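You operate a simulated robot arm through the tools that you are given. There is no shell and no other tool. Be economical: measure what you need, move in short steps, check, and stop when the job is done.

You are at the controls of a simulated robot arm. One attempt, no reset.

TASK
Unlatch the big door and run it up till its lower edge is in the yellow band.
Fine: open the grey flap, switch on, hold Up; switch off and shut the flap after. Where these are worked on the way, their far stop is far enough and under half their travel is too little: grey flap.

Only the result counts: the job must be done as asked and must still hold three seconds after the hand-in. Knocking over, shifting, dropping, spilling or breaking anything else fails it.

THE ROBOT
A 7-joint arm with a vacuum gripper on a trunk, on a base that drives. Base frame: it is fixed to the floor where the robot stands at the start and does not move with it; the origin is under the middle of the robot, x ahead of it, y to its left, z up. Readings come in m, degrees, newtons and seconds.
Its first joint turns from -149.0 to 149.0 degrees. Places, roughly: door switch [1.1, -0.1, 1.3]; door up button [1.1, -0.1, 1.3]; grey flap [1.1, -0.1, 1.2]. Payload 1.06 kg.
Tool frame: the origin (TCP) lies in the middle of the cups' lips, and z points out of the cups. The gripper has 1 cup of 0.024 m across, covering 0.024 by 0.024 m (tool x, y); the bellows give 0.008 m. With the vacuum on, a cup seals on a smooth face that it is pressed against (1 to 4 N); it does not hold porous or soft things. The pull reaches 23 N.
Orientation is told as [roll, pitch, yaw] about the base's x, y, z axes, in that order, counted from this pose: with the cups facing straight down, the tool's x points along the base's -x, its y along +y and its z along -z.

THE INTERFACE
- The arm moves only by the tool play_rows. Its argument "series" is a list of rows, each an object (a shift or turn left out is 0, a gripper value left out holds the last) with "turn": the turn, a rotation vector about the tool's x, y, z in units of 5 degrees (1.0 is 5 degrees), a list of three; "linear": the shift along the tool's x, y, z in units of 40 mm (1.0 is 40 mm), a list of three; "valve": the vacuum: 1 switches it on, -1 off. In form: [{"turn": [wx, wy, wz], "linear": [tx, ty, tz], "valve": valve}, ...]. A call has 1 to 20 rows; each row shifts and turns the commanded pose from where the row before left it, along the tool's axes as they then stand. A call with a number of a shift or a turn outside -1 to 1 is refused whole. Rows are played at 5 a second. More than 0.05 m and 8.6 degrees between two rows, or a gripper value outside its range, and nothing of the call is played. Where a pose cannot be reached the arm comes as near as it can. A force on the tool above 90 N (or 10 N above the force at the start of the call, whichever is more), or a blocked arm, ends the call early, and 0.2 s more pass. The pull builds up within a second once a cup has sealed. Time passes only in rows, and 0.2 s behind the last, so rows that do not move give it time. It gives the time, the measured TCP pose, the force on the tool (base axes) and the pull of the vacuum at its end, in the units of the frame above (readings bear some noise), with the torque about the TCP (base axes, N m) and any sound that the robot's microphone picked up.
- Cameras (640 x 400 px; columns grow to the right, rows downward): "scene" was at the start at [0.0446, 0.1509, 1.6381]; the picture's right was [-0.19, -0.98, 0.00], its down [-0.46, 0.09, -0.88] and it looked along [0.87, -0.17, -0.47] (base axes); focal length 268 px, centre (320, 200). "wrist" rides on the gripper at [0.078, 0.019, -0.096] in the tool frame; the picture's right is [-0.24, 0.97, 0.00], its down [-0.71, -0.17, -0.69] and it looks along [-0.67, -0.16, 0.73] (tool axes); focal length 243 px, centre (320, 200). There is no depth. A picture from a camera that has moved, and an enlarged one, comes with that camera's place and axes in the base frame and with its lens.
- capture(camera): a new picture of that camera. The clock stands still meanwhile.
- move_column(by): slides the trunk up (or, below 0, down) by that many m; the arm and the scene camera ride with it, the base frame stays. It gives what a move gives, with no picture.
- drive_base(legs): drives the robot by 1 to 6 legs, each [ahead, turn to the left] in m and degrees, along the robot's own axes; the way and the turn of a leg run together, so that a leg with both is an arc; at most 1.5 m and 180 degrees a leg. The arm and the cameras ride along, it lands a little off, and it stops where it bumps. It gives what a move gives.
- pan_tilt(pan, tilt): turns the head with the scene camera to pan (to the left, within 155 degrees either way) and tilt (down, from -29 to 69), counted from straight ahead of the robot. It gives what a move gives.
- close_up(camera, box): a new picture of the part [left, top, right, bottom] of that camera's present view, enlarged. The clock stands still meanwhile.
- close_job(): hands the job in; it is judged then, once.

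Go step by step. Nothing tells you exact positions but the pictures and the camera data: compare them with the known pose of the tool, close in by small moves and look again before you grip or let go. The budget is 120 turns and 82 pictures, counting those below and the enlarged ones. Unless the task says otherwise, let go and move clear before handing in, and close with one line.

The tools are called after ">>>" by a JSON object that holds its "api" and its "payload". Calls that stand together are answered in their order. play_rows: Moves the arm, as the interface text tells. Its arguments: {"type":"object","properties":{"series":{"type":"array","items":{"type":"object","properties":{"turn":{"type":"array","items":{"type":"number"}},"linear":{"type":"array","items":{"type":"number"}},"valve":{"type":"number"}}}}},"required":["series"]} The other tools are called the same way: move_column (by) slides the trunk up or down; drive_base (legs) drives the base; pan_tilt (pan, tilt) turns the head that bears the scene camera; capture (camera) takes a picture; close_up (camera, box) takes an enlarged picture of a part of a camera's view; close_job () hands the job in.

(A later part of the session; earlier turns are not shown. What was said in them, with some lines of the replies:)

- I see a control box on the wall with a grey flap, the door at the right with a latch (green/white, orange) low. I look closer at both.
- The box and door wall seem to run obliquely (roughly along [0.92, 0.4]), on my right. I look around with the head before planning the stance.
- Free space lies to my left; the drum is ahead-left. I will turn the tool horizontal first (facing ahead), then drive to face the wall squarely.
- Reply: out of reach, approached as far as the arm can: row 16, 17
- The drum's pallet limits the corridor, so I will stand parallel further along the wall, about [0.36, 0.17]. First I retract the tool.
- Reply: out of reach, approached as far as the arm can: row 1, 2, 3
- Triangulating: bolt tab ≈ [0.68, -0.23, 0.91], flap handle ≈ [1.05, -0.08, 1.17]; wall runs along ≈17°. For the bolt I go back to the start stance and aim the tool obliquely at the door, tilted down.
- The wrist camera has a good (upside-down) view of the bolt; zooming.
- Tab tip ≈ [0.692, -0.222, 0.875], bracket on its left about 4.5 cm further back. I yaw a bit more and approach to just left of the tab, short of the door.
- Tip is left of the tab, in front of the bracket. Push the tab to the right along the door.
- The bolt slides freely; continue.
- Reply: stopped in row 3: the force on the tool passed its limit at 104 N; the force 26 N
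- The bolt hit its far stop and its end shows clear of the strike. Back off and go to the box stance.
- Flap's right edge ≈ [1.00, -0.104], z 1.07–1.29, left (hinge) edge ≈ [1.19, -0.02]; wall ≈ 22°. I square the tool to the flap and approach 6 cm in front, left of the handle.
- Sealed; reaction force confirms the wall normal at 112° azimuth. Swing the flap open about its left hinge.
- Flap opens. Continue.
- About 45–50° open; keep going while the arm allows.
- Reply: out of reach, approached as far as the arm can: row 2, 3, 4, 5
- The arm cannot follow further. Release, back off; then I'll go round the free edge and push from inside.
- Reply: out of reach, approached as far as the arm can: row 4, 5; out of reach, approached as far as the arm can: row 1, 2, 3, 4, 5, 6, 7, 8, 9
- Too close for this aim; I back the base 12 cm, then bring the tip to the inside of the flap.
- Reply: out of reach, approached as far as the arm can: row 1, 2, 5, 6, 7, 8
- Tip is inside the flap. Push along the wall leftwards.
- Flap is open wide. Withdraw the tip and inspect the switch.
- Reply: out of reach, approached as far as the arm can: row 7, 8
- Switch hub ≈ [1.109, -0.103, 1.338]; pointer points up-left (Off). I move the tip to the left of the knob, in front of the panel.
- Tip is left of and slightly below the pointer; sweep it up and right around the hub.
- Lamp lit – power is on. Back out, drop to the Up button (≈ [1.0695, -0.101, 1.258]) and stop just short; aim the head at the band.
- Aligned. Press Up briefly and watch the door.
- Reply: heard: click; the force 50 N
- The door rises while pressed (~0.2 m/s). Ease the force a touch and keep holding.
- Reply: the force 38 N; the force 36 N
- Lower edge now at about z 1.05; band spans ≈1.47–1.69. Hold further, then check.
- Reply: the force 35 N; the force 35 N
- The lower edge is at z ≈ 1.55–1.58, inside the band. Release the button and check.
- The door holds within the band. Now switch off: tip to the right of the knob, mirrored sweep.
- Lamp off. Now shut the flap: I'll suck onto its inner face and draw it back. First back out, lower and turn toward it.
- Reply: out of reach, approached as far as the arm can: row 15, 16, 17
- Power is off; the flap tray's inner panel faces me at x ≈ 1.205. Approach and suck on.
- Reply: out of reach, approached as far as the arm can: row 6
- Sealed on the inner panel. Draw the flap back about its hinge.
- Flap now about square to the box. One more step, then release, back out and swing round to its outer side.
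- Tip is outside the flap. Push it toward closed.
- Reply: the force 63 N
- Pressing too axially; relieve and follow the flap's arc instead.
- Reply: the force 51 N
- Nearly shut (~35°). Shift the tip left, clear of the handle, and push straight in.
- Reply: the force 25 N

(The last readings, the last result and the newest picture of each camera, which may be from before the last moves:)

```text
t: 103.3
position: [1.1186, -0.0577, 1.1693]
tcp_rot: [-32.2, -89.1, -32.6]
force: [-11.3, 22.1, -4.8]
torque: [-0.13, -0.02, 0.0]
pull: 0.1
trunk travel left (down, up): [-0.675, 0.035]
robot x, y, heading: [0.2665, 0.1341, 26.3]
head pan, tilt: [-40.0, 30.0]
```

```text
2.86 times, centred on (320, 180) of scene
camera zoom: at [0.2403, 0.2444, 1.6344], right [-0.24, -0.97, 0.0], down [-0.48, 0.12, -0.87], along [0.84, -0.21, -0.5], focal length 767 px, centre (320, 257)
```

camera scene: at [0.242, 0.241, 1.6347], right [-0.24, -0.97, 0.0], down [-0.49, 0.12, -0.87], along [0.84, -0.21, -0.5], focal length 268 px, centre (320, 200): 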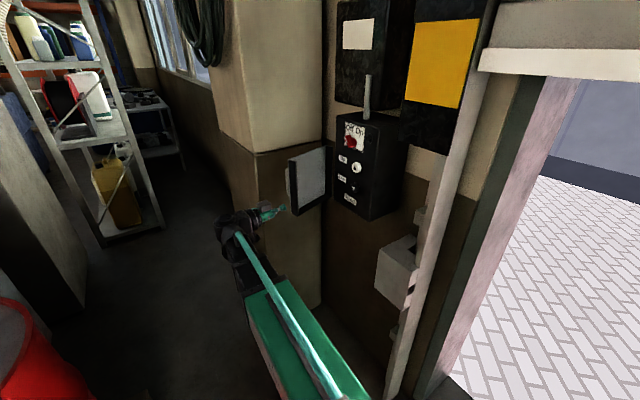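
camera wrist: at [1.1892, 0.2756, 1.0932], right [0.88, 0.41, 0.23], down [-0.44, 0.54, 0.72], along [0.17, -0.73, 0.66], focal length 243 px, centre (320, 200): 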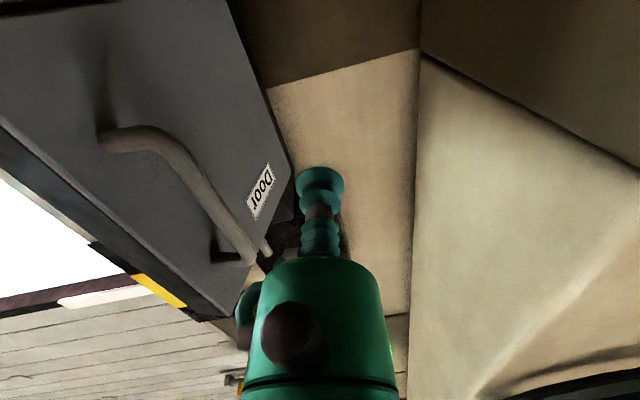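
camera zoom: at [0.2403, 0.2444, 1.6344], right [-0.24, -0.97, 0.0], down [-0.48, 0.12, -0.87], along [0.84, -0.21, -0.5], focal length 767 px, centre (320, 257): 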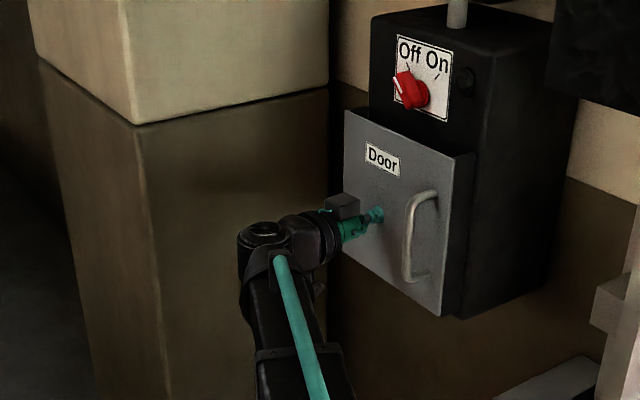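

Reaction at the closed position (n ≈ -0.473 as originally). A last press, then back away and look.

>>> {"api": "play_rows", "payload": {"series": [{"linear": [0, 0, 0.15]}, {}, {"linear": [0, 0, -0.6]}, {"linear": [0, 0, -1]}, {"linear": [0, 0, -1]}, {"linear": [0, 0, -1]}, {"linear": [0, 0, -1]}]}}

>>> {"api": "close_up", "payload": {"camera": "scene", "box": [300, 100, 430, 230]}}

>>> {"api": "pan_tilt", "payload": {"pan": -62, "tilt": 22}}

>>> {"api": "capture", "payload": {"camera": "scene"}}

```text
t: 104.9
position: [1.044, 0.1014, 1.1718]
tcp_rot: [-29.9, -89.1, -35.2]
force: [0.4, -0.1, -0.1]
torque: [-0.03, 0.0, 0.0]
pull: 0.0
trunk travel left (down, up): [-0.675, 0.035]
robot x, y, heading: [0.2678, 0.1295, 26.1]
head pan, tilt: [-40.0, 30.0]
```

```text
3.08 times, centred on (365, 165) of scene
camera zoom: at [0.2413, 0.242, 1.6347], right [-0.24, -0.97, 0.0], down [-0.48, 0.12, -0.87], along [0.84, -0.21, -0.5], focal length 826 px, centre (182, 308)
```

zoom: 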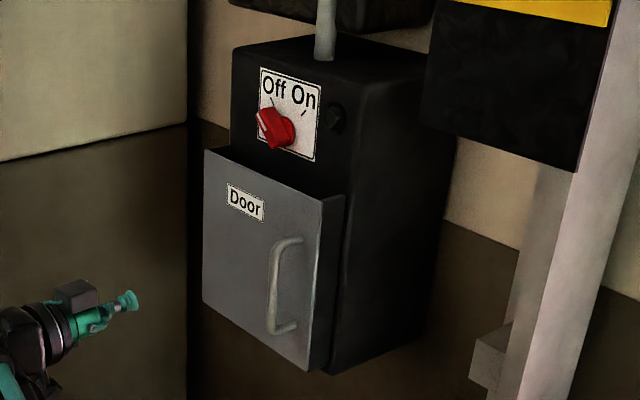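

```text
t: 105.8
position: [1.0452, 0.1013, 1.1715]
tcp_rot: [-29.3, -89.1, -35.6]
force: [-0.4, -0.6, 0.8]
torque: [0.01, -0.01, -0.04]
pull: 0.0
trunk travel left (down, up): [-0.675, 0.035]
robot x, y, heading: [0.2707, 0.1348, 26.2]
head pan, tilt: [-62.0, 22.0]
```

```text
6 pictures are left
camera scene: at [0.229, 0.2087, 1.6475], right [-0.59, -0.81, 0.0], down [-0.3, 0.22, -0.93], along [0.75, -0.54, -0.37], focal length 268 px, centre (320, 200)
```

scene: 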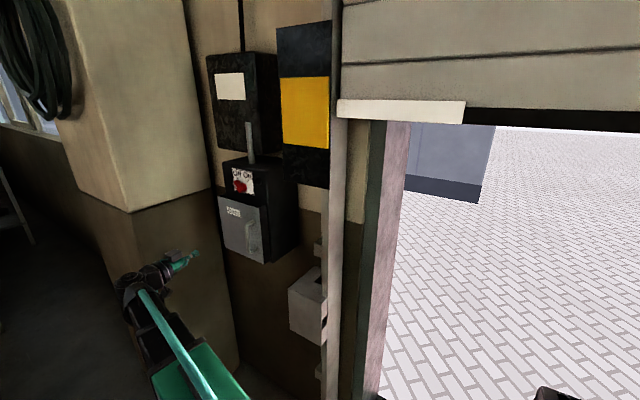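

The flap is shut, the switch and lamp are off, and the door's lower edge sits mid-band and holds. The tool is clear, so I'm handing in.

>>> {"api": "close_job", "payload": {}}

```text
The job is handed in.
```

The door is unlatched and its lower edge is at about z 1.58 m, roughly the middle of the yellow band (about 1.47–1.69 m). The switch is off, the grey flap is shut, and the job is handed in.
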